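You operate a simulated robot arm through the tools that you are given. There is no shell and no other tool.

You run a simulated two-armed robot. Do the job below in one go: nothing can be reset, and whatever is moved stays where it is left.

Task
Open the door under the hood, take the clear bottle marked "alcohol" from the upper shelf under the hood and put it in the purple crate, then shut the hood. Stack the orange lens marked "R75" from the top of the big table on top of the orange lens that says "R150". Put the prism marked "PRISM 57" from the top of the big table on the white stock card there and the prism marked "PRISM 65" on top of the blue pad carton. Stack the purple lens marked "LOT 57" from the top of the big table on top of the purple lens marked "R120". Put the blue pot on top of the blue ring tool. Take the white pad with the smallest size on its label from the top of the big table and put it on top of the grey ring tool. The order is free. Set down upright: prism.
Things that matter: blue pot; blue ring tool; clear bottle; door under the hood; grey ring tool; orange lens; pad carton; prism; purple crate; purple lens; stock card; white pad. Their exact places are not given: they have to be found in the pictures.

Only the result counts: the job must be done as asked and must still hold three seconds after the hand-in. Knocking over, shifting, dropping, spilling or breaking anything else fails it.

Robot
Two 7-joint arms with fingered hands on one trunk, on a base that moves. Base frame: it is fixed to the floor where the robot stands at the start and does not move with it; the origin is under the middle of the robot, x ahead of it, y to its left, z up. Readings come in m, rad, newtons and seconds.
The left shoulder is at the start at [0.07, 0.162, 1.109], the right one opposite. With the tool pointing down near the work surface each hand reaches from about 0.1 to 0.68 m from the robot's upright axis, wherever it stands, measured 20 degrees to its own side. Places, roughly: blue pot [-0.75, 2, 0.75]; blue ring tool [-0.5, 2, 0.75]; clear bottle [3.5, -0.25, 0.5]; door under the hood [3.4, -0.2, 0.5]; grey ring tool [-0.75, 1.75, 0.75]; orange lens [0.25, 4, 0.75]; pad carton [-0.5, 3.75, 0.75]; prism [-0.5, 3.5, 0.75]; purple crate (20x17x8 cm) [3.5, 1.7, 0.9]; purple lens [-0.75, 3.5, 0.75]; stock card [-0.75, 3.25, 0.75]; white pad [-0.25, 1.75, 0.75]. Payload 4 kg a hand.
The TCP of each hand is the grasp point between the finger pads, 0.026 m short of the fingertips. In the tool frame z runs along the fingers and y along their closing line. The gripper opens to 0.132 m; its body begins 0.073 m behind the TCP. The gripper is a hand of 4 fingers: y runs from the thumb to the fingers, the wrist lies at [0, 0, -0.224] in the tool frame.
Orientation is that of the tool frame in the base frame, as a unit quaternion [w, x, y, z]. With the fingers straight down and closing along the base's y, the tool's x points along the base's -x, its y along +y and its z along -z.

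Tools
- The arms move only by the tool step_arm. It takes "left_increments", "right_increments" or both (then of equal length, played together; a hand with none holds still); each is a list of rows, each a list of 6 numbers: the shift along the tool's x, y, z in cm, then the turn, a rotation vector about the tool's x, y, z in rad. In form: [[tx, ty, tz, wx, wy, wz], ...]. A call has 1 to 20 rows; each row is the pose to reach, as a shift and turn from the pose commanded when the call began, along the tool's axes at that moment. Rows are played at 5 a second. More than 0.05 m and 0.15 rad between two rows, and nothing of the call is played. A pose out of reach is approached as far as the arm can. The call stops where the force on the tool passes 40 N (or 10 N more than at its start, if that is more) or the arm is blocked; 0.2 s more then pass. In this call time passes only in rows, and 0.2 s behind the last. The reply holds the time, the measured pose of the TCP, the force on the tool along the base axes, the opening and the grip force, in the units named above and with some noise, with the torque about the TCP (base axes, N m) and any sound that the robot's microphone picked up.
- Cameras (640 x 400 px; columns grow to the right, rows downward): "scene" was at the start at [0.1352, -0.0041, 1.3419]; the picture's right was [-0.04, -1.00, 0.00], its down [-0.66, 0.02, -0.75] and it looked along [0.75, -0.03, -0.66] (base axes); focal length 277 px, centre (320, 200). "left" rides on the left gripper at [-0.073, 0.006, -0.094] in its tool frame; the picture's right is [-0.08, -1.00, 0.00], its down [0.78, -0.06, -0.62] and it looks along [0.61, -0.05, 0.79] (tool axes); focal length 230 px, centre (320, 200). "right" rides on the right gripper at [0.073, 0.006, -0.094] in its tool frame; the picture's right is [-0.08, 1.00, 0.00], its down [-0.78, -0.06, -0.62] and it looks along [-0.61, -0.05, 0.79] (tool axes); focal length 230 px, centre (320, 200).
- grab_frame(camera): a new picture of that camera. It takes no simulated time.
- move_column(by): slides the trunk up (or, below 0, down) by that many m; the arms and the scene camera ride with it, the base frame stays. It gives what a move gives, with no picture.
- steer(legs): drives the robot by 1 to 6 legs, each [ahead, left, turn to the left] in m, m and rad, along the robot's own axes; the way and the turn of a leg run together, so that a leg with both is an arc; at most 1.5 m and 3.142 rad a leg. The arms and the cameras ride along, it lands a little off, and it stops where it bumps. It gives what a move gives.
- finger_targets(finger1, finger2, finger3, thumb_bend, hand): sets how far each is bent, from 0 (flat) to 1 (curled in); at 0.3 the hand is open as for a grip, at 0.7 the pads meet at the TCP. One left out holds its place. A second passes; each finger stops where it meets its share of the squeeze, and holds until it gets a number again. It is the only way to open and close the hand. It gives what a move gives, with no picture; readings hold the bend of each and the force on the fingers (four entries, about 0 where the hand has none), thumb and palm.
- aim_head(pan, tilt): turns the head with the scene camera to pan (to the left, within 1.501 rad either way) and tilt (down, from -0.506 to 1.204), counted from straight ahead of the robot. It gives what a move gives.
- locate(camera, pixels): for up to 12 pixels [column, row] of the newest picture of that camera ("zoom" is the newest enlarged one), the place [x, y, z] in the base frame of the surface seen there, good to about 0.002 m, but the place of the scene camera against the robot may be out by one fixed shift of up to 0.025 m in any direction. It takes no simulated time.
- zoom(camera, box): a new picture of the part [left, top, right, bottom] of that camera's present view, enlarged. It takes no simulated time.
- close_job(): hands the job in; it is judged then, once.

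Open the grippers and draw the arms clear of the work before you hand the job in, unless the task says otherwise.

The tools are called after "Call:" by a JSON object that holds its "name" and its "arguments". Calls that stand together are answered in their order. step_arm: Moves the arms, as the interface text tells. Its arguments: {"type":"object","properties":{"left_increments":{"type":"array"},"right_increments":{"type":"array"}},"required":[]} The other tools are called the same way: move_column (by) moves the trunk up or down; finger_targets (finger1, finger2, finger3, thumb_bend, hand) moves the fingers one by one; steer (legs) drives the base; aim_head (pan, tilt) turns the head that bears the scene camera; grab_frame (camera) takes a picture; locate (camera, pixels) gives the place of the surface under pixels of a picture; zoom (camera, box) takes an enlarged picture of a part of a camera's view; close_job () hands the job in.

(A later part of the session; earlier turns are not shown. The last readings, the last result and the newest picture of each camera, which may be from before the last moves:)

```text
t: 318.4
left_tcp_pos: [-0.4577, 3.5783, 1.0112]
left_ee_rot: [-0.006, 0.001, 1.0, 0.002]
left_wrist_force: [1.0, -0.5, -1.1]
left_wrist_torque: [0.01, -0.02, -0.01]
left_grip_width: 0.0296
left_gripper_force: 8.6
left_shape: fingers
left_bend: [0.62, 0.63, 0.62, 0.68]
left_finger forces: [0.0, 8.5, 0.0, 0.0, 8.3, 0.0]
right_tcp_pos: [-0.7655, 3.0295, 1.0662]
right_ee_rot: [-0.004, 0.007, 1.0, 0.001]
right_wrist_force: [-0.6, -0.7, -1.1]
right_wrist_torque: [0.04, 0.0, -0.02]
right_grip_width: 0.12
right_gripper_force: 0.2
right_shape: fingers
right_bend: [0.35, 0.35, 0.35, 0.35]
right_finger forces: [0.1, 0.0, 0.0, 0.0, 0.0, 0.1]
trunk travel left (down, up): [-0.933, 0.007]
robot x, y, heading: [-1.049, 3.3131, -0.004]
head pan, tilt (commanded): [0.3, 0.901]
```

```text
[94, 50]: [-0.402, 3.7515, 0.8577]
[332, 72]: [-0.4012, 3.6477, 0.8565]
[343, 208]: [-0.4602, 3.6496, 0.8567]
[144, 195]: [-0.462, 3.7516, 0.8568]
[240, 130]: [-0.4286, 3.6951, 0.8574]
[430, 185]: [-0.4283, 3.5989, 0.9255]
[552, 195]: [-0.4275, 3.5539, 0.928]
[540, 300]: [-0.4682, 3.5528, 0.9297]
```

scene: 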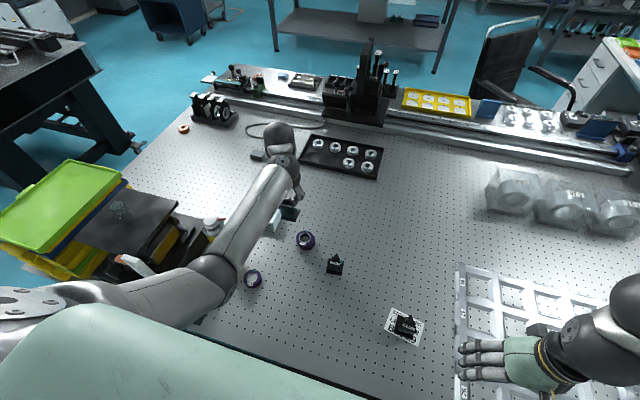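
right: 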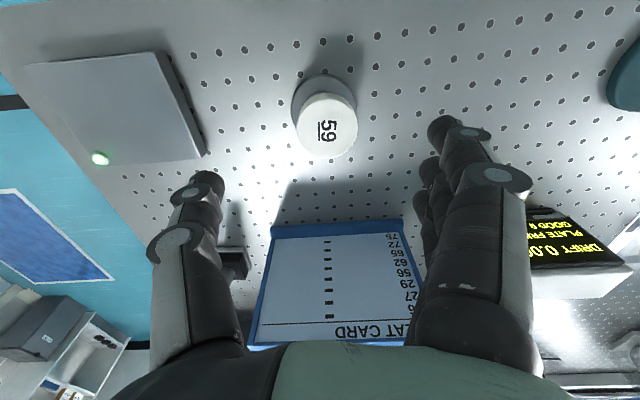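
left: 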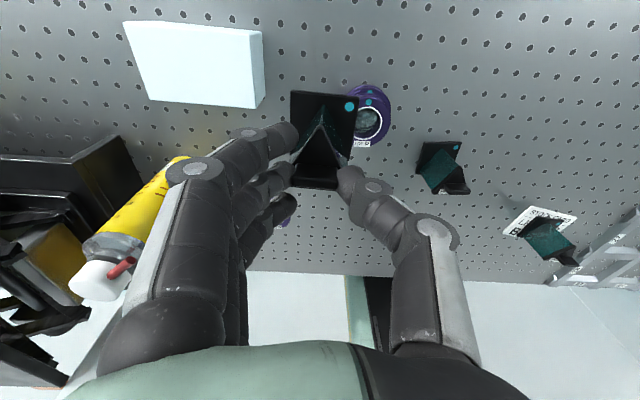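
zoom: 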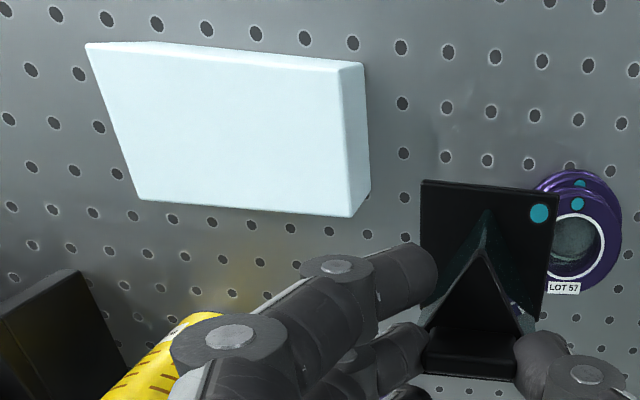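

Carton top: x -0.461…-0.4015, y 3.648…3.7515, z 0.857, centre (-0.431,3.700). I check the height of the trays that the elbow will pass.

Call:
{"name": "locate", "arguments": {"camera": "scene", "pixels": [[60, 205], [30, 230], [110, 185], [120, 215], [165, 230], [130, 262], [60, 300], [150, 280]]}}

```text
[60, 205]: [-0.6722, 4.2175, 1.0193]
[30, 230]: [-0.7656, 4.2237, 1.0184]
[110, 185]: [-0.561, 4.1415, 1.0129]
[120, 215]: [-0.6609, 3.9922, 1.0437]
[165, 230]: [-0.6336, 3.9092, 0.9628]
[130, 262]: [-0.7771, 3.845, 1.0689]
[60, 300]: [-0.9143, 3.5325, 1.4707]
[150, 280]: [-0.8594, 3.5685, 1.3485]
```

Everything there is below 1.07 while the forearm is above 1.17. I shift the base by (2 cm ahead, 12.4 cm left) to bring the prism over the carton.

Call:
{"name": "steer", "arguments": {"legs": [[0.02, 0.124, 0]]}}

Call:
{"name": "grab_frame", "arguments": {"camera": "left"}}

Call:
{"name": "zoom", "arguments": {"camera": "left", "box": [220, 20, 420, 200]}}

```text
t: 319.6
left_tcp_pos: [-0.437, 3.6989, 1.0127]
left_ee_rot: [-0.004, 0.003, 1.0, 0.001]
left_wrist_force: [-0.2, -0.9, -1.1]
left_wrist_torque: [0.02, -0.01, -0.01]
left_grip_width: 0.03
left_gripper_force: 8.1
left_shape: fingers
left_bend: [0.62, 0.63, 0.62, 0.68]
left_finger forces: [0.0, 8.6, 0.0, 0.0, 8.4, 0.0]
right_tcp_pos: [-0.7446, 3.1514, 1.0658]
right_ee_rot: [-0.003, 0.008, 1.0, 0.001]
right_wrist_force: [-0.2, -0.9, -0.7]
right_wrist_torque: [-0.01, 0.0, 0.01]
right_grip_width: 0.1201
right_gripper_force: 0.0
right_shape: fingers
right_bend: [0.35, 0.35, 0.35, 0.35]
right_finger forces: [0.0, 0.1, 0.0, 0.0, 0.0, 0.0]
trunk travel left (down, up): [-0.933, 0.007]
robot x, y, heading: [-1.0295, 3.4334, -0.005]
head pan, tilt (commanded): [0.3, 0.901]
```

```text
taken
```

left: 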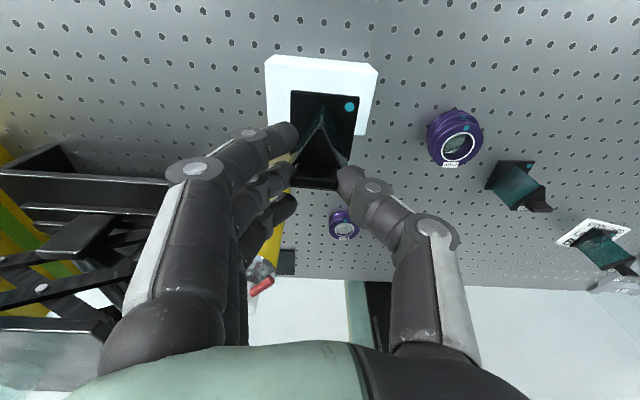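

```text
2.22 times, centred on (320, 110) of left
```

zoom: 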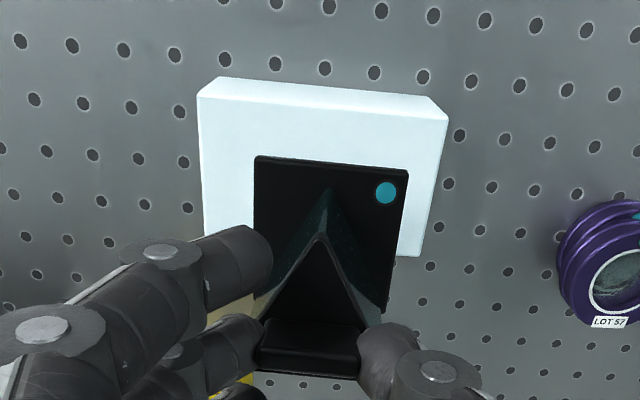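

I measure plate corners and carton edges again from here.

Call:
{"name": "locate", "arguments": {"camera": "zoom", "pixels": [[262, 164], [402, 177], [395, 270], [205, 102], [435, 122], [412, 250], [208, 215], [320, 240]]}}

```text
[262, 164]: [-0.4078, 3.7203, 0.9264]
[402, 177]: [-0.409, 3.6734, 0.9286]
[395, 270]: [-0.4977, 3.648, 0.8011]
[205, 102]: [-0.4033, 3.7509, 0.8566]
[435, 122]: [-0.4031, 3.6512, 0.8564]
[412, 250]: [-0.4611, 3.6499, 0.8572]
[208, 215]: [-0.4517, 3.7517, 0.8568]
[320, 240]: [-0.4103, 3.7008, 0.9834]
```

Plate centre (-0.432,3.697) vs carton centre (-0.431,3.700). I adjust 3 mm left and lower the trunk by 5.3 cm.

Call:
{"name": "step_arm", "arguments": {"left_increments": [[0, 0.3, 0, 0, 0, 0]]}}

Call:
{"name": "move_column", "arguments": {"by": -0.053}}

Call:
{"name": "grab_frame", "arguments": {"camera": "left"}}

Call:
{"name": "zoom", "arguments": {"camera": "left", "box": [220, 20, 420, 200]}}

```text
t: 320.0
left_tcp_pos: [-0.4366, 3.7038, 1.0129]
left_ee_rot: [-0.005, 0.002, 1.0, 0.001]
left_wrist_force: [0.3, 0.1, -1.7]
left_wrist_torque: [-0.04, -0.01, -0.05]
left_grip_width: 0.0298
left_gripper_force: 8.5
left_shape: fingers
left_bend: [0.62, 0.63, 0.62, 0.68]
left_finger forces: [0.0, 8.6, 0.0, 0.0, 8.4, 0.1]
right_tcp_pos: [-0.7461, 3.1519, 1.0658]
right_ee_rot: [-0.004, 0.007, 1.0, 0.0]
right_wrist_force: [0.5, -0.2, -0.6]
right_wrist_torque: [-0.01, -0.02, -0.03]
right_grip_width: 0.1196
right_gripper_force: 0.1
right_shape: fingers
right_bend: [0.35, 0.35, 0.35, 0.35]
right_finger forces: [0.1, 0.1, 0.0, 0.0, 0.1, 0.1]
trunk travel left (down, up): [-0.933, 0.007]
robot x, y, heading: [-1.0305, 3.4371, -0.003]
head pan, tilt (commanded): [0.3, 0.901]
```

```text
t: 321.0
left_tcp_pos: [-0.4356, 3.705, 0.9583]
left_ee_rot: [-0.003, 0.003, 1.0, 0.001]
left_wrist_force: [0.7, 0.6, -1.6]
left_wrist_torque: [0.0, 0.02, 0.01]
left_grip_width: 0.0298
left_gripper_force: 8.0
left_shape: fingers
left_bend: [0.62, 0.63, 0.62, 0.68]
left_finger forces: [0.0, 8.6, 0.1, 0.1, 8.3, 0.0]
right_tcp_pos: [-0.7459, 3.1537, 1.0128]
right_ee_rot: [-0.004, 0.008, 1.0, -0.001]
right_wrist_force: [0.2, -0.3, 0.4]
right_wrist_torque: [0.02, -0.03, 0.01]
right_grip_width: 0.1197
right_gripper_force: 0.0
right_shape: fingers
right_bend: [0.35, 0.35, 0.35, 0.35]
right_finger forces: [0.0, 0.1, 0.0, 0.0, 0.0, 0.1]
trunk travel left (down, up): [-0.88, 0.06]
robot x, y, heading: [-1.0259, 3.4374, -0.005]
head pan, tilt (commanded): [0.3, 0.901]
```

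```text
taken
```

left: 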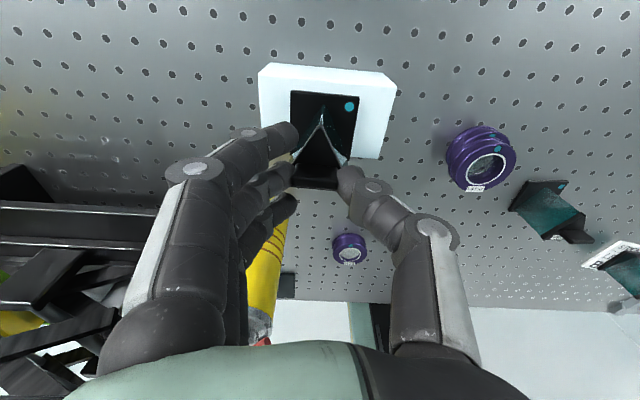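

```text
2.22 times, centred on (320, 110) of left
```

zoom: 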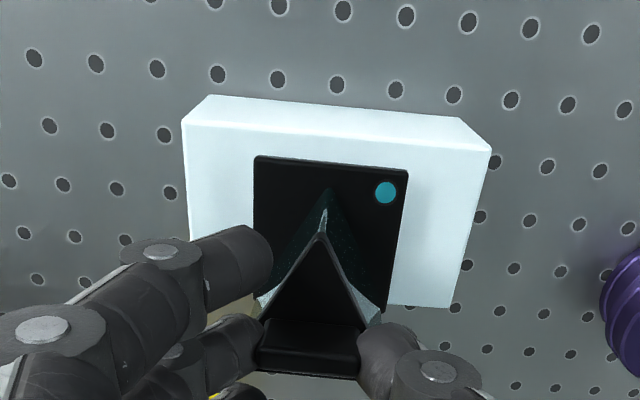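

I measure once more just above the carton.

Call:
{"name": "locate", "arguments": {"camera": "zoom", "pixels": [[260, 162], [402, 177], [398, 290], [188, 125], [485, 155], [450, 300], [192, 235]]}}

```text
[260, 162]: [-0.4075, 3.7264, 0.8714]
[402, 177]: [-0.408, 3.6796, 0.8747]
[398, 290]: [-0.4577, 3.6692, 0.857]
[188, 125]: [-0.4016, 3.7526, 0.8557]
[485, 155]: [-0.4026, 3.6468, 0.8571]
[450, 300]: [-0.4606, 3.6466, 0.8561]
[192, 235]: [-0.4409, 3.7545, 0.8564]
```

Well centred; about 9 mm to go. I lower in small steps until contact.

Call:
{"name": "step_arm", "arguments": {"left_increments": [[0, 0, 0.3, 0, 0, 0], [0, 0, 0.6, 0, 0, 0]]}}

Call:
{"name": "step_arm", "arguments": {"left_increments": [[0, 0, 0.1, 0, 0, 0], [0, 0, 0.2, 0, 0, 0]]}}

Call:
{"name": "step_arm", "arguments": {"left_increments": [[0, 0, 0.1, 0, 0, 0], [0, 0, 0.2, 0, 0, 0]]}}

```text
t: 321.6
left_tcp_pos: [-0.4366, 3.7045, 0.9522]
left_ee_rot: [-0.005, 0.003, 1.0, 0.0]
left_wrist_force: [-0.1, 0.7, -2.7]
left_wrist_torque: [0.02, 0.01, 0.05]
left_grip_width: 0.0299
left_gripper_force: 8.5
left_shape: fingers
left_bend: [0.62, 0.63, 0.62, 0.68]
left_finger forces: [0.1, 8.6, 0.0, 0.1, 8.4, 0.0]
right_tcp_pos: [-0.7438, 3.1524, 1.0137]
right_ee_rot: [-0.004, 0.008, 1.0, -0.001]
right_wrist_force: [0.3, 0.1, -0.4]
right_wrist_torque: [-0.01, 0.02, -0.05]
right_grip_width: 0.1201
right_gripper_force: 0.0
right_shape: fingers
right_bend: [0.35, 0.35, 0.35, 0.35]
right_finger forces: [0.1, 0.0, 0.0, 0.0, 0.0, 0.1]
trunk travel left (down, up): [-0.88, 0.06]
robot x, y, heading: [-1.0244, 3.4345, -0.004]
head pan, tilt (commanded): [0.3, 0.901]
```

```text
t: 322.2
left_tcp_pos: [-0.4373, 3.7045, 0.9509]
left_ee_rot: [-0.005, 0.002, 1.0, 0.0]
left_wrist_force: [0.3, -0.7, -2.0]
left_wrist_torque: [0.01, 0.01, -0.03]
left_grip_width: 0.0295
left_gripper_force: 8.0
left_shape: fingers
left_bend: [0.62, 0.63, 0.62, 0.68]
left_finger forces: [0.1, 8.5, 0.0, 0.0, 8.5, 0.0]
right_tcp_pos: [-0.7449, 3.1527, 1.014]
right_ee_rot: [-0.004, 0.008, 1.0, -0.002]
right_wrist_force: [-0.2, 0.6, -1.0]
right_wrist_torque: [-0.01, 0.0, 0.01]
right_grip_width: 0.12
right_gripper_force: 0.1
right_shape: fingers
right_bend: [0.35, 0.35, 0.35, 0.35]
right_finger forces: [0.1, 0.0, 0.0, 0.1, 0.0, 0.0]
trunk travel left (down, up): [-0.88, 0.06]
robot x, y, heading: [-1.0279, 3.4337, -0.007]
head pan, tilt (commanded): [0.3, 0.901]
```

```text
t: 322.8
left_tcp_pos: [-0.4358, 3.7036, 0.949]
left_ee_rot: [-0.004, 0.004, 1.0, 0.0]
left_wrist_force: [-0.3, -0.4, -0.5]
left_wrist_torque: [-0.01, 0.02, 0.02]
left_grip_width: 0.0297
left_gripper_force: 8.6
left_shape: fingers
left_bend: [0.62, 0.63, 0.62, 0.68]
left_finger forces: [0.0, 8.8, 0.0, 0.1, 8.7, 0.0]
right_tcp_pos: [-0.7456, 3.1533, 1.013]
right_ee_rot: [-0.005, 0.008, 1.0, 0.0]
right_wrist_force: [0.4, -0.4, -0.3]
right_wrist_torque: [-0.01, -0.02, 0.01]
right_grip_width: 0.1195
right_gripper_force: 0.0
right_shape: fingers
right_bend: [0.35, 0.35, 0.35, 0.35]
right_finger forces: [0.0, 0.1, 0.0, 0.1, 0.1, 0.0]
trunk travel left (down, up): [-0.88, 0.06]
robot x, y, heading: [-1.0275, 3.4362, -0.009]
head pan, tilt (commanded): [0.3, 0.901]
```

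The weight begins to be taken up. I continue two more small steps until firm contact.

Call:
{"name": "step_arm", "arguments": {"left_increments": [[0, 0, 0.1, 0, 0, 0], [0, 0, 0.15, 0, 0, 0]]}}

Call:
{"name": "step_arm", "arguments": {"left_increments": [[0, 0, 0.1, 0, 0, 0], [0, 0, 0.15, 0, 0, 0]]}}

```text
t: 323.4
left_tcp_pos: [-0.4377, 3.7029, 0.9469]
left_ee_rot: [-0.004, 0.002, 1.0, 0.001]
left_wrist_force: [-0.2, 0.0, -0.5]
left_wrist_torque: [0.01, 0.01, 0.02]
left_grip_width: 0.03
left_gripper_force: 8.9
left_shape: fingers
left_bend: [0.62, 0.63, 0.62, 0.68]
left_finger forces: [0.0, 9.2, 0.0, 0.0, 9.1, 0.0]
right_tcp_pos: [-0.7444, 3.1534, 1.0138]
right_ee_rot: [-0.003, 0.008, 1.0, 0.0]
right_wrist_force: [-0.2, 0.6, -0.5]
right_wrist_torque: [0.0, 0.0, 0.0]
right_grip_width: 0.1199
right_gripper_force: 0.1
right_shape: fingers
right_bend: [0.35, 0.35, 0.35, 0.35]
right_finger forces: [0.0, 0.0, 0.0, 0.0, 0.0, 0.0]
trunk travel left (down, up): [-0.88, 0.06]
robot x, y, heading: [-1.0283, 3.4369, -0.008]
head pan, tilt (commanded): [0.3, 0.901]
```

```text
t: 324.0
left_tcp_pos: [-0.4359, 3.7041, 0.9463]
left_ee_rot: [-0.005, 0.003, 1.0, 0.001]
left_wrist_force: [-0.5, -0.7, 3.4]
left_wrist_torque: [0.05, -0.04, 0.01]
left_grip_width: 0.0301
left_gripper_force: 9.9
left_shape: fingers
left_bend: [0.62, 0.64, 0.62, 0.68]
left_finger forces: [0.0, 9.5, 0.0, 0.0, 10.2, 0.0]
right_tcp_pos: [-0.7464, 3.1531, 1.0127]
right_ee_rot: [-0.003, 0.008, 1.0, 0.0]
right_wrist_force: [-0.1, 1.2, 0.3]
right_wrist_torque: [0.0, -0.01, -0.03]
right_grip_width: 0.12
right_gripper_force: 0.0
right_shape: fingers
right_bend: [0.35, 0.35, 0.35, 0.35]
right_finger forces: [0.0, 0.0, 0.1, 0.0, 0.0, 0.0]
trunk travel left (down, up): [-0.88, 0.06]
robot x, y, heading: [-1.0289, 3.4395, -0.011]
head pan, tilt (commanded): [0.3, 0.901]
```

Contact is firm (+3.4 N). I press 1 mm more to seat it flat, then open in two stages and check.

Call:
{"name": "step_arm", "arguments": {"left_increments": [[0, 0, 0.12, 0, 0, 0]]}}

Call:
{"name": "finger_targets", "arguments": {"hand": "left", "finger1": 0.58, "finger2": 0.615, "finger3": 0.58, "thumb_bend": 0.655}}

Call:
{"name": "finger_targets", "arguments": {"hand": "left", "finger1": 0.45, "finger2": 0.45, "finger3": 0.45, "thumb_bend": 0.45}}

Call:
{"name": "grab_frame", "arguments": {"camera": "left"}}

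Call:
{"name": "zoom", "arguments": {"camera": "left", "box": [220, 20, 420, 200]}}

```text
t: 324.4
left_tcp_pos: [-0.4357, 3.7035, 0.9454]
left_ee_rot: [-0.004, 0.003, 1.0, 0.0]
left_wrist_force: [1.0, -2.0, 5.9]
left_wrist_torque: [0.04, -0.05, -0.01]
left_grip_width: 0.0299
left_gripper_force: 11.0
left_shape: fingers
left_bend: [0.62, 0.64, 0.62, 0.68]
left_finger forces: [0.1, 10.1, 0.1, 0.0, 11.3, 0.0]
right_tcp_pos: [-0.7454, 3.153, 1.0125]
right_ee_rot: [-0.004, 0.008, 1.0, 0.0]
right_wrist_force: [0.2, 0.2, -0.4]
right_wrist_torque: [-0.01, 0.01, -0.01]
right_grip_width: 0.1198
right_gripper_force: 0.1
right_shape: fingers
right_bend: [0.35, 0.35, 0.35, 0.35]
right_finger forces: [0.0, 0.0, 0.1, 0.1, 0.1, 0.1]
trunk travel left (down, up): [-0.88, 0.06]
robot x, y, heading: [-1.0302, 3.4345, -0.008]
head pan, tilt (commanded): [0.3, 0.901]
```

```text
t: 325.4
left_tcp_pos: [-0.4362, 3.7031, 0.9461]
left_ee_rot: [-0.005, 0.003, 1.0, 0.001]
left_wrist_force: [-0.4, -1.8, 3.3]
left_wrist_torque: [-0.04, 0.0, 0.01]
left_grip_width: 0.0379
left_gripper_force: 1.7
left_shape: fingers
left_bend: [0.57, 0.61, 0.57, 0.65]
left_finger forces: [0.1, 1.6, 0.1, 0.0, 2.2, 0.0]
right_tcp_pos: [-0.7466, 3.1518, 1.0136]
right_ee_rot: [-0.003, 0.009, 1.0, 0.0]
right_wrist_force: [0.2, -0.5, 0.2]
right_wrist_torque: [0.04, 0.02, -0.01]
right_grip_width: 0.1197
right_gripper_force: 0.1
right_shape: fingers
right_bend: [0.35, 0.35, 0.35, 0.35]
right_finger forces: [0.1, 0.0, 0.0, 0.1, 0.0, 0.0]
trunk travel left (down, up): [-0.88, 0.06]
robot x, y, heading: [-1.0267, 3.4362, -0.004]
head pan, tilt (commanded): [0.3, 0.901]
```

```text
t: 326.4
left_tcp_pos: [-0.437, 3.7043, 0.9446]
left_ee_rot: [-0.005, 0.003, 1.0, 0.001]
left_wrist_force: [-0.1, -0.1, -0.3]
left_wrist_torque: [0.01, -0.02, 0.0]
left_grip_width: 0.0864
left_gripper_force: 0.0
left_shape: fingers
left_bend: [0.45, 0.45, 0.45, 0.45]
left_finger forces: [0.0, 0.1, 0.1, 0.0, 0.0, 0.0]
right_tcp_pos: [-0.7456, 3.153, 1.0138]
right_ee_rot: [-0.005, 0.007, 1.0, -0.001]
right_wrist_force: [-0.6, 0.0, -0.8]
right_wrist_torque: [-0.03, 0.01, 0.0]
right_grip_width: 0.1201
right_gripper_force: 0.0
right_shape: fingers
right_bend: [0.35, 0.35, 0.35, 0.35]
right_finger forces: [0.0, 0.0, 0.1, 0.0, 0.0, 0.0]
trunk travel left (down, up): [-0.88, 0.06]
robot x, y, heading: [-1.0295, 3.4353, -0.003]
head pan, tilt (commanded): [0.3, 0.901]
```

```text
taken
```

left: 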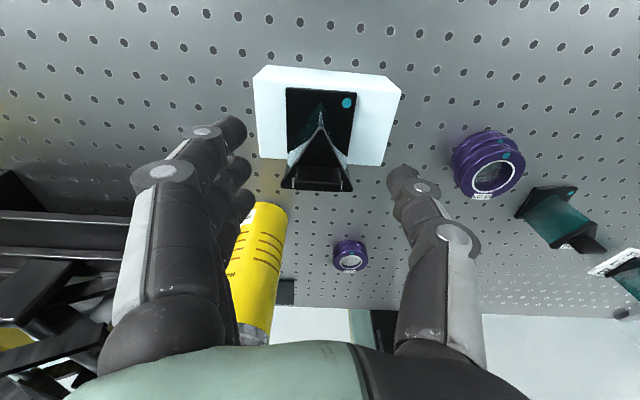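

```text
2.22 times, centred on (320, 110) of left
```

zoom: 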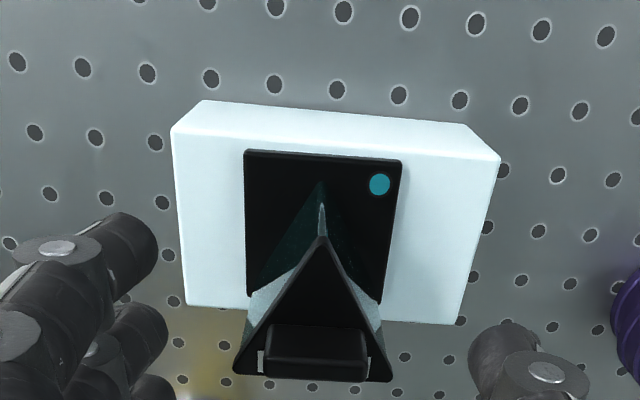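

PRISM 65 stands on the carton. I raise the hand and verify.

Call:
{"name": "step_arm", "arguments": {"left_increments": [[0, 0, -3, 0, 0, 0], [0, 0, -6, 0, 0, 0], [0, 0, -9, 0, 0, 0]]}}

Call:
{"name": "grab_frame", "arguments": {"camera": "left"}}

Call:
{"name": "zoom", "arguments": {"camera": "left", "box": [250, 20, 390, 140]}}

Call:
{"name": "locate", "arguments": {"camera": "zoom", "pixels": [[235, 135], [365, 150], [350, 270], [235, 255], [300, 290], [170, 110], [450, 145], [420, 290]]}}

```text
t: 327.2
left_tcp_pos: [-0.4355, 3.7028, 1.0008]
left_ee_rot: [-0.007, 0.002, 1.0, 0.0]
left_wrist_force: [-0.1, -0.1, 0.7]
left_wrist_torque: [-0.01, 0.01, 0.02]
left_grip_width: 0.0867
left_gripper_force: 0.0
left_shape: fingers
left_bend: [0.45, 0.45, 0.45, 0.45]
left_finger forces: [0.1, 0.1, 0.1, 0.1, 0.0, 0.0]
left hand out of reach, approached as far as the arm can: row 2, 3
right_tcp_pos: [-0.7457, 3.1536, 1.0126]
right_ee_rot: [-0.005, 0.008, 1.0, 0.0]
right_wrist_force: [0.0, 0.0, 0.2]
right_wrist_torque: [0.02, -0.02, 0.0]
right_grip_width: 0.1199
right_gripper_force: 0.1
right_shape: fingers
right_bend: [0.35, 0.35, 0.35, 0.35]
right_finger forces: [0.0, 0.1, 0.2, 0.0, 0.0, 0.1]
trunk travel left (down, up): [-0.88, 0.06]
robot x, y, heading: [-1.0271, 3.4348, -0.006]
head pan, tilt (commanded): [0.3, 0.901]
```

```text
taken
```

left: 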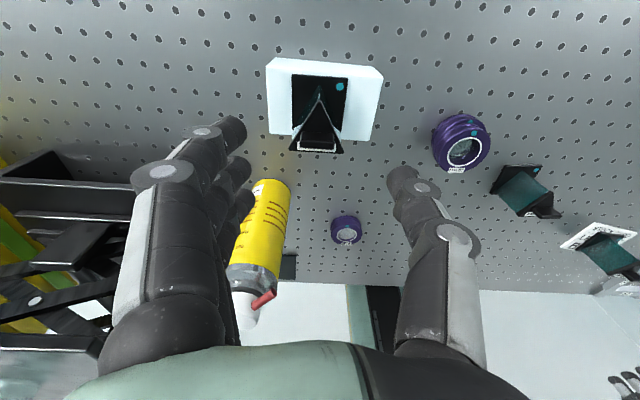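

```text
3.33 times, centred on (320, 80) of left
```

zoom: 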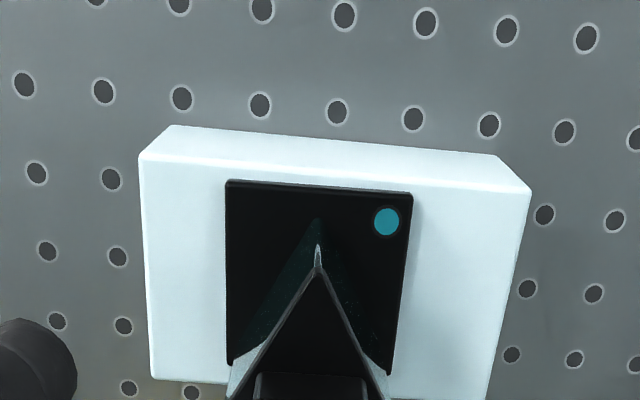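

```text
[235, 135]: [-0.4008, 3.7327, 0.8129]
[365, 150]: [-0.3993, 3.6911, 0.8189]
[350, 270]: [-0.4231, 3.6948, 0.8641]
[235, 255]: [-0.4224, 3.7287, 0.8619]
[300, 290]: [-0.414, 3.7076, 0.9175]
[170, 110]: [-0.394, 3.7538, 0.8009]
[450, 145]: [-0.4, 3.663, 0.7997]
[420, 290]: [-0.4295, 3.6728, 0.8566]
```

The prism sits flat and centred on the carton. Before retracting the hand I raise the trunk and go right first, to stay clear of the yellow bottle (top ≈1.0).

Call:
{"name": "move_column", "arguments": {"by": 0.055}}

Call:
{"name": "step_arm", "arguments": {"left_increments": [[0, -4.5, 0, 0, 0, 0], [0, -9, 0, 0, 0, 0], [0, -13.5, 0, 0, 0, 0], [4.5, -14, 0, 0, 0, 0], [9, -14, 0, 0, 0, 0], [13.5, -14, 0, 0, 0, 0], [18, -14, 0, 0, 0, 0], [22.5, -14, 0, 0, 0, 0], [26, -12, 0, 0, 0, 0]]}}

Call:
{"name": "aim_head", "arguments": {"pan": 0.5, "tilt": 0.5}}

Call:
{"name": "grab_frame", "arguments": {"camera": "scene"}}

Call:
{"name": "zoom", "arguments": {"camera": "scene", "box": [120, 100, 400, 270]}}

```text
t: 328.1
left_tcp_pos: [-0.4344, 3.7026, 1.0558]
left_ee_rot: [-0.007, 0.003, 1.0, 0.0]
left_wrist_force: [-0.3, -0.9, 0.2]
left_wrist_torque: [-0.03, 0.03, 0.02]
left_grip_width: 0.0869
left_gripper_force: 0.1
left_shape: fingers
left_bend: [0.45, 0.45, 0.45, 0.45]
left_finger forces: [0.1, 0.0, 0.0, 0.1, 0.0, 0.1]
right_tcp_pos: [-0.7452, 3.1528, 1.0678]
right_ee_rot: [-0.004, 0.008, 1.0, 0.0]
right_wrist_force: [-0.7, 0.6, 0.0]
right_wrist_torque: [0.02, -0.03, -0.01]
right_grip_width: 0.1198
right_gripper_force: 0.0
right_shape: fingers
right_bend: [0.35, 0.35, 0.35, 0.35]
right_finger forces: [0.1, 0.1, 0.1, 0.0, 0.0, 0.0]
trunk travel left (down, up): [-0.935, 0.005]
robot x, y, heading: [-1.0274, 3.4349, -0.007]
head pan, tilt (commanded): [0.3, 0.901]
```

```text
t: 330.1
left_tcp_pos: [-0.6113, 3.5651, 1.0043]
left_ee_rot: [-0.006, 0.003, 1.0, 0.001]
left_wrist_force: [-0.2, 0.2, -0.8]
left_wrist_torque: [0.02, 0.03, -0.01]
left_grip_width: 0.0867
left_gripper_force: 0.1
left_shape: fingers
left_bend: [0.45, 0.45, 0.45, 0.45]
left_finger forces: [0.0, 0.1, 0.0, 0.0, 0.0, 0.0]
left hand out of reach, approached as far as the arm can: row 4, 5, 6, 7, 8, 9
right_tcp_pos: [-0.7458, 3.1527, 1.0694]
right_ee_rot: [-0.004, 0.007, 1.0, -0.001]
right_wrist_force: [-0.6, -0.5, -0.9]
right_wrist_torque: [0.02, 0.01, 0.01]
right_grip_width: 0.1196
right_gripper_force: 0.1
right_shape: fingers
right_bend: [0.35, 0.35, 0.35, 0.35]
right_finger forces: [0.1, 0.0, 0.1, 0.0, 0.1, 0.0]
trunk travel left (down, up): [-0.935, 0.005]
robot x, y, heading: [-1.0287, 3.4352, -0.007]
head pan, tilt (commanded): [0.3, 0.901]
```

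```text
t: 331.0
left_tcp_pos: [-0.6117, 3.5659, 1.0043]
left_ee_rot: [-0.007, 0.003, 1.0, 0.0]
left_wrist_force: [-1.1, -0.9, -1.2]
left_wrist_torque: [-0.02, -0.03, 0.0]
left_grip_width: 0.0867
left_gripper_force: 0.1
left_shape: fingers
left_bend: [0.45, 0.45, 0.45, 0.45]
left_finger forces: [0.0, 0.1, 0.1, 0.0, 0.0, 0.1]
right_tcp_pos: [-0.7445, 3.1529, 1.0694]
right_ee_rot: [-0.004, 0.008, 1.0, -0.001]
right_wrist_force: [0.4, 0.5, 0.3]
right_wrist_torque: [0.01, 0.01, 0.03]
right_grip_width: 0.1196
right_gripper_force: 0.0
right_shape: fingers
right_bend: [0.35, 0.35, 0.35, 0.35]
right_finger forces: [0.1, 0.0, 0.0, 0.0, 0.0, 0.0]
trunk travel left (down, up): [-0.935, 0.005]
robot x, y, heading: [-1.0298, 3.4353, -0.007]
head pan, tilt (commanded): [0.499, 0.499]
```

```text
taken
```

scene: 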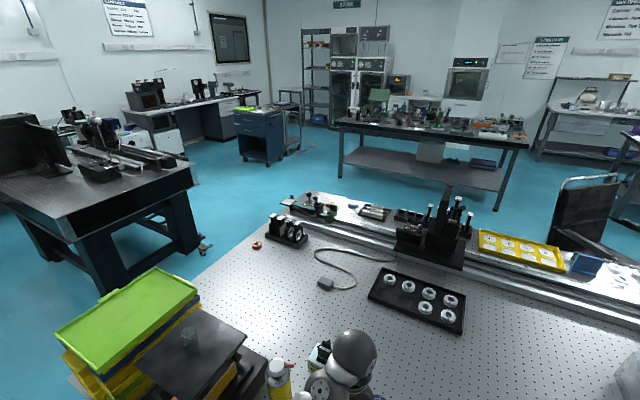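

```text
2.29 times, centred on (260, 185) of scene
```

zoom: 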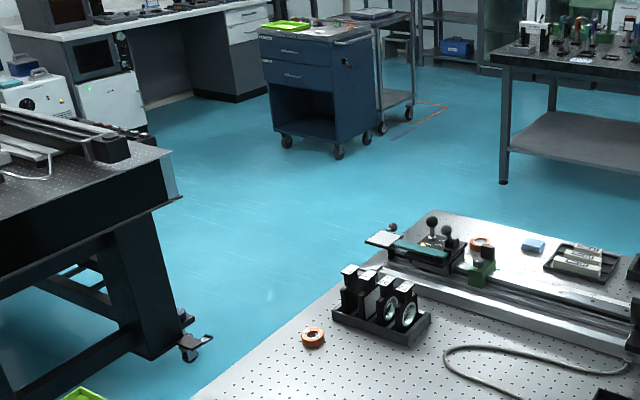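

Orange lens A is at (257,246), another B at (330,207) beyond the rail. I zoom on both for labels.

Call:
{"name": "zoom", "arguments": {"camera": "scene", "box": [245, 235, 270, 255]}}

Call:
{"name": "zoom", "arguments": {"camera": "scene", "box": [305, 190, 365, 230]}}

Call:
{"name": "locate", "arguments": {"camera": "scene", "pixels": [[257, 244], [329, 206], [300, 228], [240, 265], [205, 275], [290, 195], [330, 195], [480, 195], [400, 265], [355, 215]]}}

```text
16.00 times, centred on (258, 245) of scene
```

zoom: 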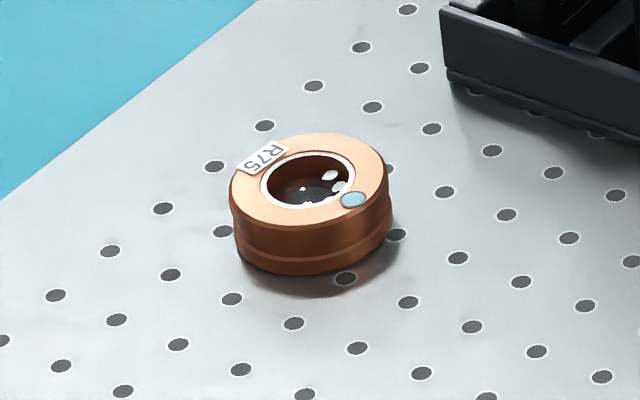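

```text
10.00 times, centred on (335, 210) of scene
```

zoom: 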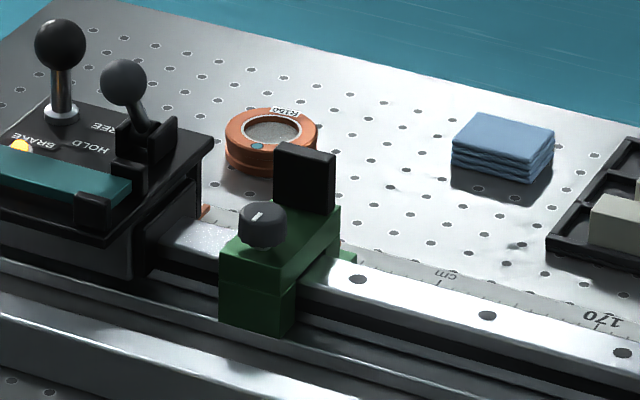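

```text
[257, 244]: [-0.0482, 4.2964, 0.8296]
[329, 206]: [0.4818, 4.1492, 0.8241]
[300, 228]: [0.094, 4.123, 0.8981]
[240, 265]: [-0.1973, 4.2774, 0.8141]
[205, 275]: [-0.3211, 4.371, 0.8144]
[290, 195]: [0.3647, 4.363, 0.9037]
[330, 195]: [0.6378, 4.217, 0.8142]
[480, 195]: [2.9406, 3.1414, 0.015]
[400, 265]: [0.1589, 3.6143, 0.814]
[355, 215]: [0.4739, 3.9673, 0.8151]
```

Orange R75 is at about (-0.05,4.30), R150 at about (0.48,4.15) on the far side of the rail; best reached from the table's north end. I measure the north-west table and the floor there.

Call:
{"name": "locate", "arguments": {"camera": "scene", "pixels": [[190, 178], [70, 240], [2, 200], [195, 245], [110, 285], [60, 260], [210, 243], [150, 152], [268, 150], [15, 230], [230, 210], [340, 170]]}}

Call:
{"name": "aim_head", "arguments": {"pan": 1.1, "tilt": 0.5}}

Call:
{"name": "grab_frame", "arguments": {"camera": "scene"}}

```text
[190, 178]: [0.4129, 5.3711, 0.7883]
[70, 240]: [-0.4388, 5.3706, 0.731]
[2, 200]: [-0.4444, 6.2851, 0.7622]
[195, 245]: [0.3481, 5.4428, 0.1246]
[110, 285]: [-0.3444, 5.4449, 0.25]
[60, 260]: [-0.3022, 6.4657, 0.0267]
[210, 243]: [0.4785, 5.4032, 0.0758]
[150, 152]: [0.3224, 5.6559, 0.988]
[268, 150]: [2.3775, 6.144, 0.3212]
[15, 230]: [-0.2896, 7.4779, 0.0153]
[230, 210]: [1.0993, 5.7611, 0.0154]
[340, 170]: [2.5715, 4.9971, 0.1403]
```

```text
t: 332.0
left_tcp_pos: [-0.6104, 3.5655, 1.0045]
left_ee_rot: [-0.006, 0.003, 1.0, 0.0]
left_wrist_force: [-0.7, -0.2, -0.2]
left_wrist_torque: [-0.02, -0.01, 0.0]
left_grip_width: 0.0868
left_gripper_force: 0.1
left_shape: fingers
left_bend: [0.45, 0.45, 0.45, 0.45]
left_finger forces: [0.0, 0.1, 0.0, 0.1, 0.0, 0.0]
right_tcp_pos: [-0.746, 3.1536, 1.0688]
right_ee_rot: [-0.004, 0.008, 1.0, 0.0]
right_wrist_force: [-0.5, -0.5, -0.3]
right_wrist_torque: [0.0, 0.01, 0.05]
right_grip_width: 0.1197
right_gripper_force: 0.1
right_shape: fingers
right_bend: [0.35, 0.35, 0.35, 0.35]
right_finger forces: [0.0, 0.0, 0.1, 0.0, 0.0, 0.0]
trunk travel left (down, up): [-0.935, 0.005]
robot x, y, heading: [-1.0271, 3.4394, -0.013]
head pan, tilt (commanded): [1.1, 0.499]
```

```text
taken
```

scene: 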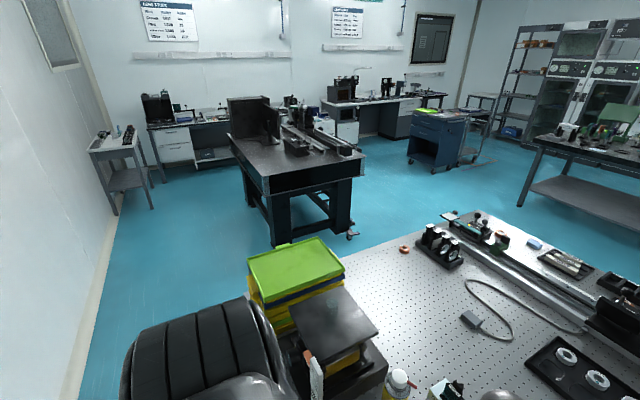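

There is a 0.9 m gap between the big table's north end (y≈4.4) and the next table (y≥5.37). I back to x≈-1.38, then drive north to y≈4.88.

Call:
{"name": "steer", "arguments": {"legs": [[-0.35, 0, 0.01], [0, 1.44, 0]]}}

Call:
{"name": "aim_head", "arguments": {"pan": -0.3, "tilt": 0.6}}

Call:
{"name": "grab_frame", "arguments": {"camera": "scene"}}

```text
t: 341.1
left_tcp_pos: [-0.9682, 5.0189, 1.0042]
left_ee_rot: [-0.006, -0.003, 1.0, 0.0]
left_wrist_force: [0.0, -0.4, -0.6]
left_wrist_torque: [0.02, 0.0, -0.03]
left_grip_width: 0.0865
left_gripper_force: 0.1
left_shape: fingers
left_bend: [0.45, 0.45, 0.45, 0.45]
left_finger forces: [0.1, 0.1, 0.0, 0.0, 0.1, 0.1]
right_tcp_pos: [-1.0978, 4.6038, 1.0697]
right_ee_rot: [-0.003, 0.002, 1.0, 0.001]
right_wrist_force: [0.6, -0.1, 0.0]
right_wrist_torque: [-0.03, 0.03, -0.01]
right_grip_width: 0.1198
right_gripper_force: 0.0
right_shape: fingers
right_bend: [0.35, 0.35, 0.35, 0.35]
right_finger forces: [0.1, 0.1, 0.1, 0.0, 0.0, 0.0]
trunk travel left (down, up): [-0.935, 0.005]
robot x, y, heading: [-1.3847, 4.8825, 0.006]
head pan, tilt (commanded): [1.1, 0.499]
```

```text
t: 342.6
left_tcp_pos: [-0.9679, 5.0188, 1.0032]
left_ee_rot: [-0.007, -0.002, 1.0, 0.0]
left_wrist_force: [0.6, -0.1, 0.5]
left_wrist_torque: [0.0, 0.01, -0.01]
left_grip_width: 0.0867
left_gripper_force: 0.0
left_shape: fingers
left_bend: [0.45, 0.45, 0.45, 0.45]
left_finger forces: [0.1, 0.0, 0.1, 0.1, 0.0, 0.0]
right_tcp_pos: [-1.0971, 4.6037, 1.0691]
right_ee_rot: [-0.002, 0.002, 1.0, 0.0]
right_wrist_force: [-0.4, -0.3, -0.3]
right_wrist_torque: [0.0, 0.01, -0.02]
right_grip_width: 0.1199
right_gripper_force: 0.0
right_shape: fingers
right_bend: [0.35, 0.35, 0.35, 0.35]
right_finger forces: [0.1, 0.1, 0.1, 0.1, 0.0, 0.0]
trunk travel left (down, up): [-0.935, 0.005]
robot x, y, heading: [-1.3863, 4.8791, 0.008]
head pan, tilt (commanded): [-0.3, 0.6]
```

```text
taken
```

scene: 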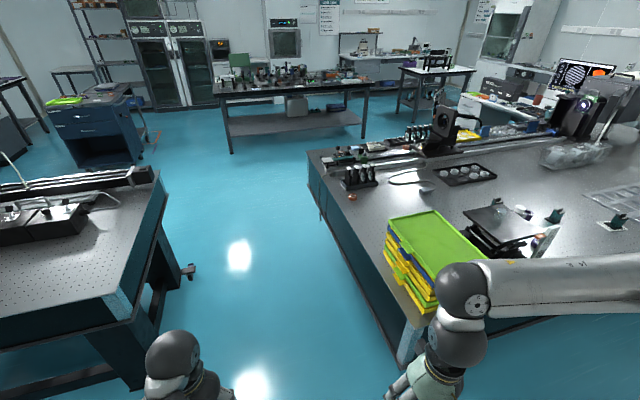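

The corridor between both tables is visible. I measure its edges.

Call:
{"name": "locate", "arguments": {"camera": "scene", "pixels": [[408, 320], [350, 235], [312, 160], [105, 315], [155, 200], [192, 270], [352, 196], [400, 355], [150, 330], [320, 230]]}}

```text
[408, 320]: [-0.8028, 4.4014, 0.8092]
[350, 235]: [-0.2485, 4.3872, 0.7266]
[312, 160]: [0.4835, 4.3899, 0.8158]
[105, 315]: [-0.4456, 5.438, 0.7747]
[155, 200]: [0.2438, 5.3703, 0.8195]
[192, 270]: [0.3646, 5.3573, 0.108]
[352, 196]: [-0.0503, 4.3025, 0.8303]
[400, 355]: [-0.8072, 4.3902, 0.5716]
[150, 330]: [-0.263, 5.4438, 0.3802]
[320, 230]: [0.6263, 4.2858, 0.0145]
```

Corridor is y 4.40–5.37. I drive ahead to x≈-0.23 and turn right to face the table's north end.

Call:
{"name": "steer", "arguments": {"legs": [[1.15, 0, -0.008], [0, 0, -1.57]]}}

Call:
{"name": "aim_head", "arguments": {"pan": 0.2, "tilt": 0.85}}

Call:
{"name": "grab_frame", "arguments": {"camera": "scene"}}

```text
t: 352.3
left_tcp_pos: [-0.0983, 4.4751, 1.0035]
left_ee_rot: [-0.004, 0.704, 0.71, 0.005]
left_wrist_force: [0.4, 0.5, 0.0]
left_wrist_torque: [0.0, 0.01, -0.02]
left_grip_width: 0.0866
left_gripper_force: 0.1
left_shape: fingers
left_bend: [0.45, 0.45, 0.45, 0.45]
left_finger forces: [0.0, 0.0, 0.0, 0.1, 0.0, 0.1]
right_tcp_pos: [-0.5127, 4.6052, 1.0687]
right_ee_rot: [-0.003, 0.708, 0.706, 0.003]
right_wrist_force: [0.4, -0.3, 0.2]
right_wrist_torque: [0.04, -0.01, -0.01]
right_grip_width: 0.1197
right_gripper_force: 0.0
right_shape: fingers
right_bend: [0.35, 0.35, 0.35, 0.35]
right_finger forces: [0.0, 0.1, 0.0, 0.0, 0.0, 0.0]
trunk travel left (down, up): [-0.935, 0.005]
robot x, y, heading: [-0.2344, 4.891, -1.562]
head pan, tilt (commanded): [-0.3, 0.6]
```

```text
t: 353.2
left_tcp_pos: [-0.0995, 4.4749, 1.0044]
left_ee_rot: [-0.004, 0.705, 0.709, 0.004]
left_wrist_force: [0.1, 0.2, -1.2]
left_wrist_torque: [0.01, 0.03, -0.01]
left_grip_width: 0.0869
left_gripper_force: 0.1
left_shape: fingers
left_bend: [0.45, 0.45, 0.45, 0.45]
left_finger forces: [0.0, 0.0, 0.0, 0.1, 0.1, 0.0]
right_tcp_pos: [-0.5138, 4.605, 1.0685]
right_ee_rot: [-0.003, 0.708, 0.706, 0.002]
right_wrist_force: [-0.2, -0.6, 0.8]
right_wrist_torque: [0.02, 0.0, 0.0]
right_grip_width: 0.1197
right_gripper_force: 0.0
right_shape: fingers
right_bend: [0.35, 0.35, 0.35, 0.35]
right_finger forces: [0.0, 0.2, 0.1, 0.0, 0.0, 0.0]
trunk travel left (down, up): [-0.935, 0.005]
robot x, y, heading: [-0.2312, 4.8904, -1.562]
head pan, tilt (commanded): [0.201, 0.85]
```

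```text
taken
```

scene: 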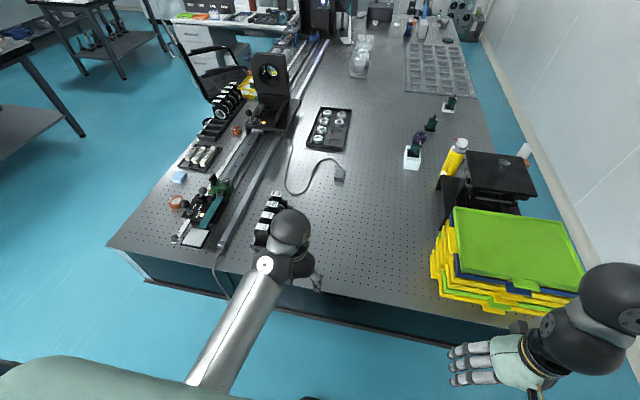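

I notice a further orange lens at (237,130) beside the rail; R150 is at (176,202). I zoom in on these.

Call:
{"name": "zoom", "arguments": {"camera": "scene", "box": [215, 115, 265, 150]}}

Call:
{"name": "zoom", "arguments": {"camera": "scene", "box": [150, 140, 250, 250]}}

Call:
{"name": "locate", "arguments": {"camera": "scene", "pixels": [[237, 129], [176, 200], [180, 176], [200, 220], [215, 190], [200, 157], [262, 215], [193, 238], [218, 182], [225, 215]]}}

```text
11.43 times, centred on (240, 132) of scene
```

zoom: 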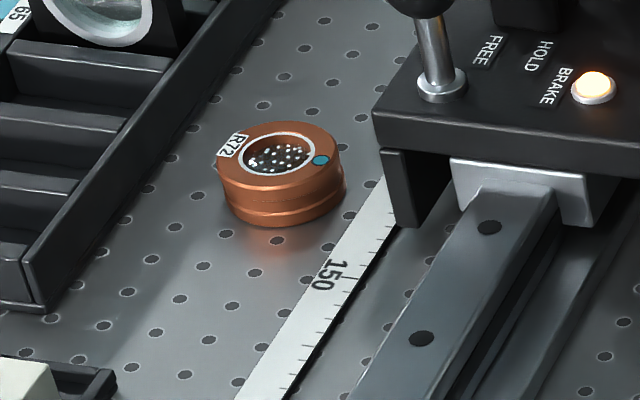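

```text
3.64 times, centred on (200, 195) of scene
```

zoom: 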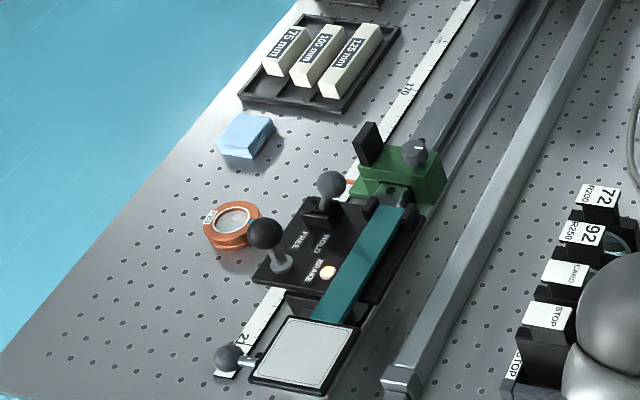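

```text
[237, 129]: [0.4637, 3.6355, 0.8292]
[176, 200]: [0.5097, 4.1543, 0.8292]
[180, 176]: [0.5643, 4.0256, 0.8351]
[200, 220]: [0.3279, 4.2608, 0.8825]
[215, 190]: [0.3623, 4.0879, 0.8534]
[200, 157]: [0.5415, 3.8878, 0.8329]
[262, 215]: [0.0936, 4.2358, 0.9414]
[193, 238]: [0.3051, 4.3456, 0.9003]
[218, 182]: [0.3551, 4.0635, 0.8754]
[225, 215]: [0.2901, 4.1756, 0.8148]
```

The third orange lens reads R72, so R75 is the one near (-0.05,4.30) and R150 at (0.51,4.15). I measure the brake levers near R150.

Call:
{"name": "locate", "arguments": {"camera": "scene", "pixels": [[185, 204], [189, 213], [203, 191], [200, 199], [182, 218], [195, 215], [176, 209], [168, 202], [184, 202], [176, 194], [175, 238]]}}

Call:
{"name": "zoom", "arguments": {"camera": "scene", "box": [160, 180, 215, 220]}}

```text
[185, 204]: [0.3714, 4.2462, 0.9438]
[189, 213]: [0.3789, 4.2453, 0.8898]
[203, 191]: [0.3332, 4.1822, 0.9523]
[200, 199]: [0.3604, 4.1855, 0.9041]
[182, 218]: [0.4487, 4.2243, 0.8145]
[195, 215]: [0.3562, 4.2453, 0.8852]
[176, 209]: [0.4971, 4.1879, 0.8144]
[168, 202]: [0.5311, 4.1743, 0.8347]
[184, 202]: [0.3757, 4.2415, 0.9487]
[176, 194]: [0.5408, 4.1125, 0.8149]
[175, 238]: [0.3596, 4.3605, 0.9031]
```

```text
10.00 times, centred on (188, 200) of scene
```

zoom: 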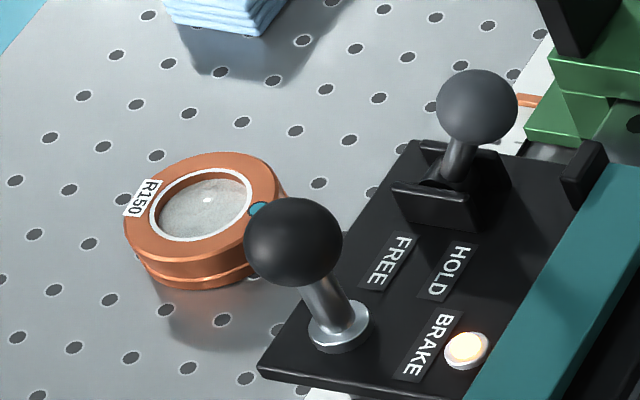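

R150 has enough free space (levers are 13 cm away). I move 0.17 m ahead so that the left hand is above R75 and look.

Call:
{"name": "steer", "arguments": {"legs": [[0.16, 0, -0.008]]}}

Call:
{"name": "grab_frame", "arguments": {"camera": "left"}}

```text
t: 354.6
left_tcp_pos: [-0.1018, 4.3171, 1.0054]
left_ee_rot: [-0.004, 0.708, 0.706, 0.003]
left_wrist_force: [-0.7, 1.3, -0.6]
left_wrist_torque: [-0.03, 0.02, -0.03]
left_grip_width: 0.0866
left_gripper_force: 0.1
left_shape: fingers
left_bend: [0.45, 0.45, 0.45, 0.45]
left_finger forces: [0.1, 0.1, 0.1, 0.0, 0.1, 0.0]
right_tcp_pos: [-0.5142, 4.4495, 1.0704]
right_ee_rot: [-0.002, 0.711, 0.703, 0.001]
right_wrist_force: [0.3, -0.1, -0.8]
right_wrist_torque: [-0.03, 0.01, 0.01]
right_grip_width: 0.1198
right_gripper_force: 0.1
right_shape: fingers
right_bend: [0.35, 0.35, 0.35, 0.35]
right_finger forces: [0.0, 0.0, 0.0, 0.0, 0.1, 0.1]
trunk travel left (down, up): [-0.935, 0.005]
robot x, y, heading: [-0.2301, 4.7353, -1.574]
head pan, tilt (commanded): [0.201, 0.85]
```

```text
taken
```

left: 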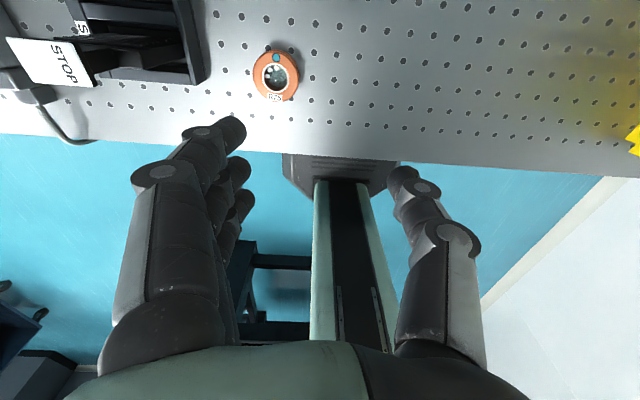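

R75 is at (277,75) and the lens rack begins at (205,50). I locate both.

Call:
{"name": "locate", "arguments": {"camera": "left", "pixels": [[255, 75], [299, 74], [277, 53], [276, 98], [206, 82], [203, 40], [190, 80], [50, 60], [190, 30], [240, 90]]}}

Call:
{"name": "zoom", "arguments": {"camera": "left", "box": [180, 20, 340, 120]}}

```text
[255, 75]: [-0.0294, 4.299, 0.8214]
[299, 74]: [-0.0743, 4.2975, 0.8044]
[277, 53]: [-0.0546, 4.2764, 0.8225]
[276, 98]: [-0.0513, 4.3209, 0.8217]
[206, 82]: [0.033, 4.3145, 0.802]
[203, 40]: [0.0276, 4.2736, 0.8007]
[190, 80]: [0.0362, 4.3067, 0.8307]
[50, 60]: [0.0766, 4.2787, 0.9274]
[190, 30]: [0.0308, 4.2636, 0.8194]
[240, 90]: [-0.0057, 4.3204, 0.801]
```

```text
4.00 times, centred on (260, 70) of left
```

zoom: 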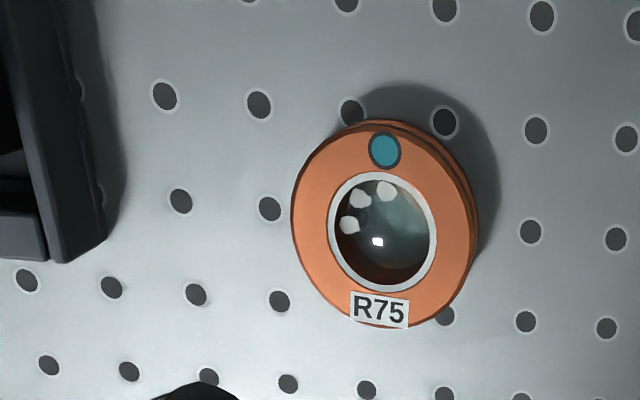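

I locate the rim of R75 in the enlargement.

Call:
{"name": "locate", "arguments": {"camera": "zoom", "pixels": [[296, 215], [462, 235], [362, 128], [380, 322], [332, 225], [434, 245], [385, 175], [380, 290], [105, 235], [60, 255]]}}

```text
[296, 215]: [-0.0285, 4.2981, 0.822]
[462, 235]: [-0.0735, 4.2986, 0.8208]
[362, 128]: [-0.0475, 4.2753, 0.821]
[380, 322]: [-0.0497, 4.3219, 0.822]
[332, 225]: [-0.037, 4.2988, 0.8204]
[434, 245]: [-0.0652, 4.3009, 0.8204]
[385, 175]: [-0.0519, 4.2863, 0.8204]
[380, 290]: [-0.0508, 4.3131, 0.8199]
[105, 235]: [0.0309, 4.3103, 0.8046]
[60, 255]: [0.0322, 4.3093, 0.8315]
```

R75 centre (-0.051,4.299), rack edge at x=0.031 (8 cm away). I move above the lens at z≈0.93 with a moderate opening.

Call:
{"name": "step_arm", "arguments": {"left_increments": [[-0.6, 1.7, 2.5, 0, 0, 0], [-1.2, 3.4, 5, 0, 0, 0], [-1.8, 5.1, 7.5, 0, 0, 0]]}}

Call:
{"name": "grab_frame", "arguments": {"camera": "left"}}

Call:
{"name": "locate", "arguments": {"camera": "left", "pixels": [[320, 130], [296, 130], [344, 130], [320, 105], [320, 152]]}}

```text
t: 355.4
left_tcp_pos: [-0.0492, 4.2974, 0.9277]
left_ee_rot: [-0.005, 0.708, 0.707, 0.004]
left_wrist_force: [0.2, 0.4, 0.0]
left_wrist_torque: [0.01, -0.03, 0.02]
left_grip_width: 0.0866
left_gripper_force: 0.1
left_shape: fingers
left_bend: [0.45, 0.45, 0.45, 0.45]
left_finger forces: [0.0, 0.0, 0.0, 0.0, 0.0, 0.1]
right_tcp_pos: [-0.5163, 4.4468, 1.0679]
right_ee_rot: [-0.003, 0.711, 0.704, 0.003]
right_wrist_force: [-0.9, 0.0, 0.5]
right_wrist_torque: [0.04, 0.0, -0.01]
right_grip_width: 0.1196
right_gripper_force: 0.1
right_shape: fingers
right_bend: [0.35, 0.35, 0.35, 0.35]
right_finger forces: [0.0, 0.0, 0.0, 0.1, 0.0, 0.0]
trunk travel left (down, up): [-0.935, 0.005]
robot x, y, heading: [-0.2301, 4.7279, -1.573]
head pan, tilt (commanded): [0.201, 0.85]
```

```text
taken
```

left: 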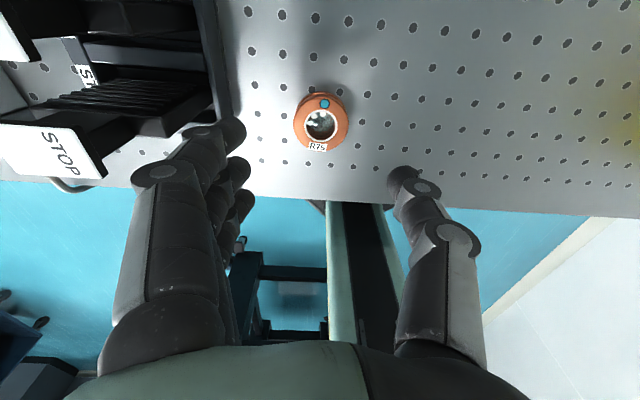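

```text
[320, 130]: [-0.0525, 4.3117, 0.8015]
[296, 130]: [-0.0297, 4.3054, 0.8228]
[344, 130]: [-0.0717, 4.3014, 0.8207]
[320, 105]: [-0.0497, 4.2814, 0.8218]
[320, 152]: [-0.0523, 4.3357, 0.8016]
```

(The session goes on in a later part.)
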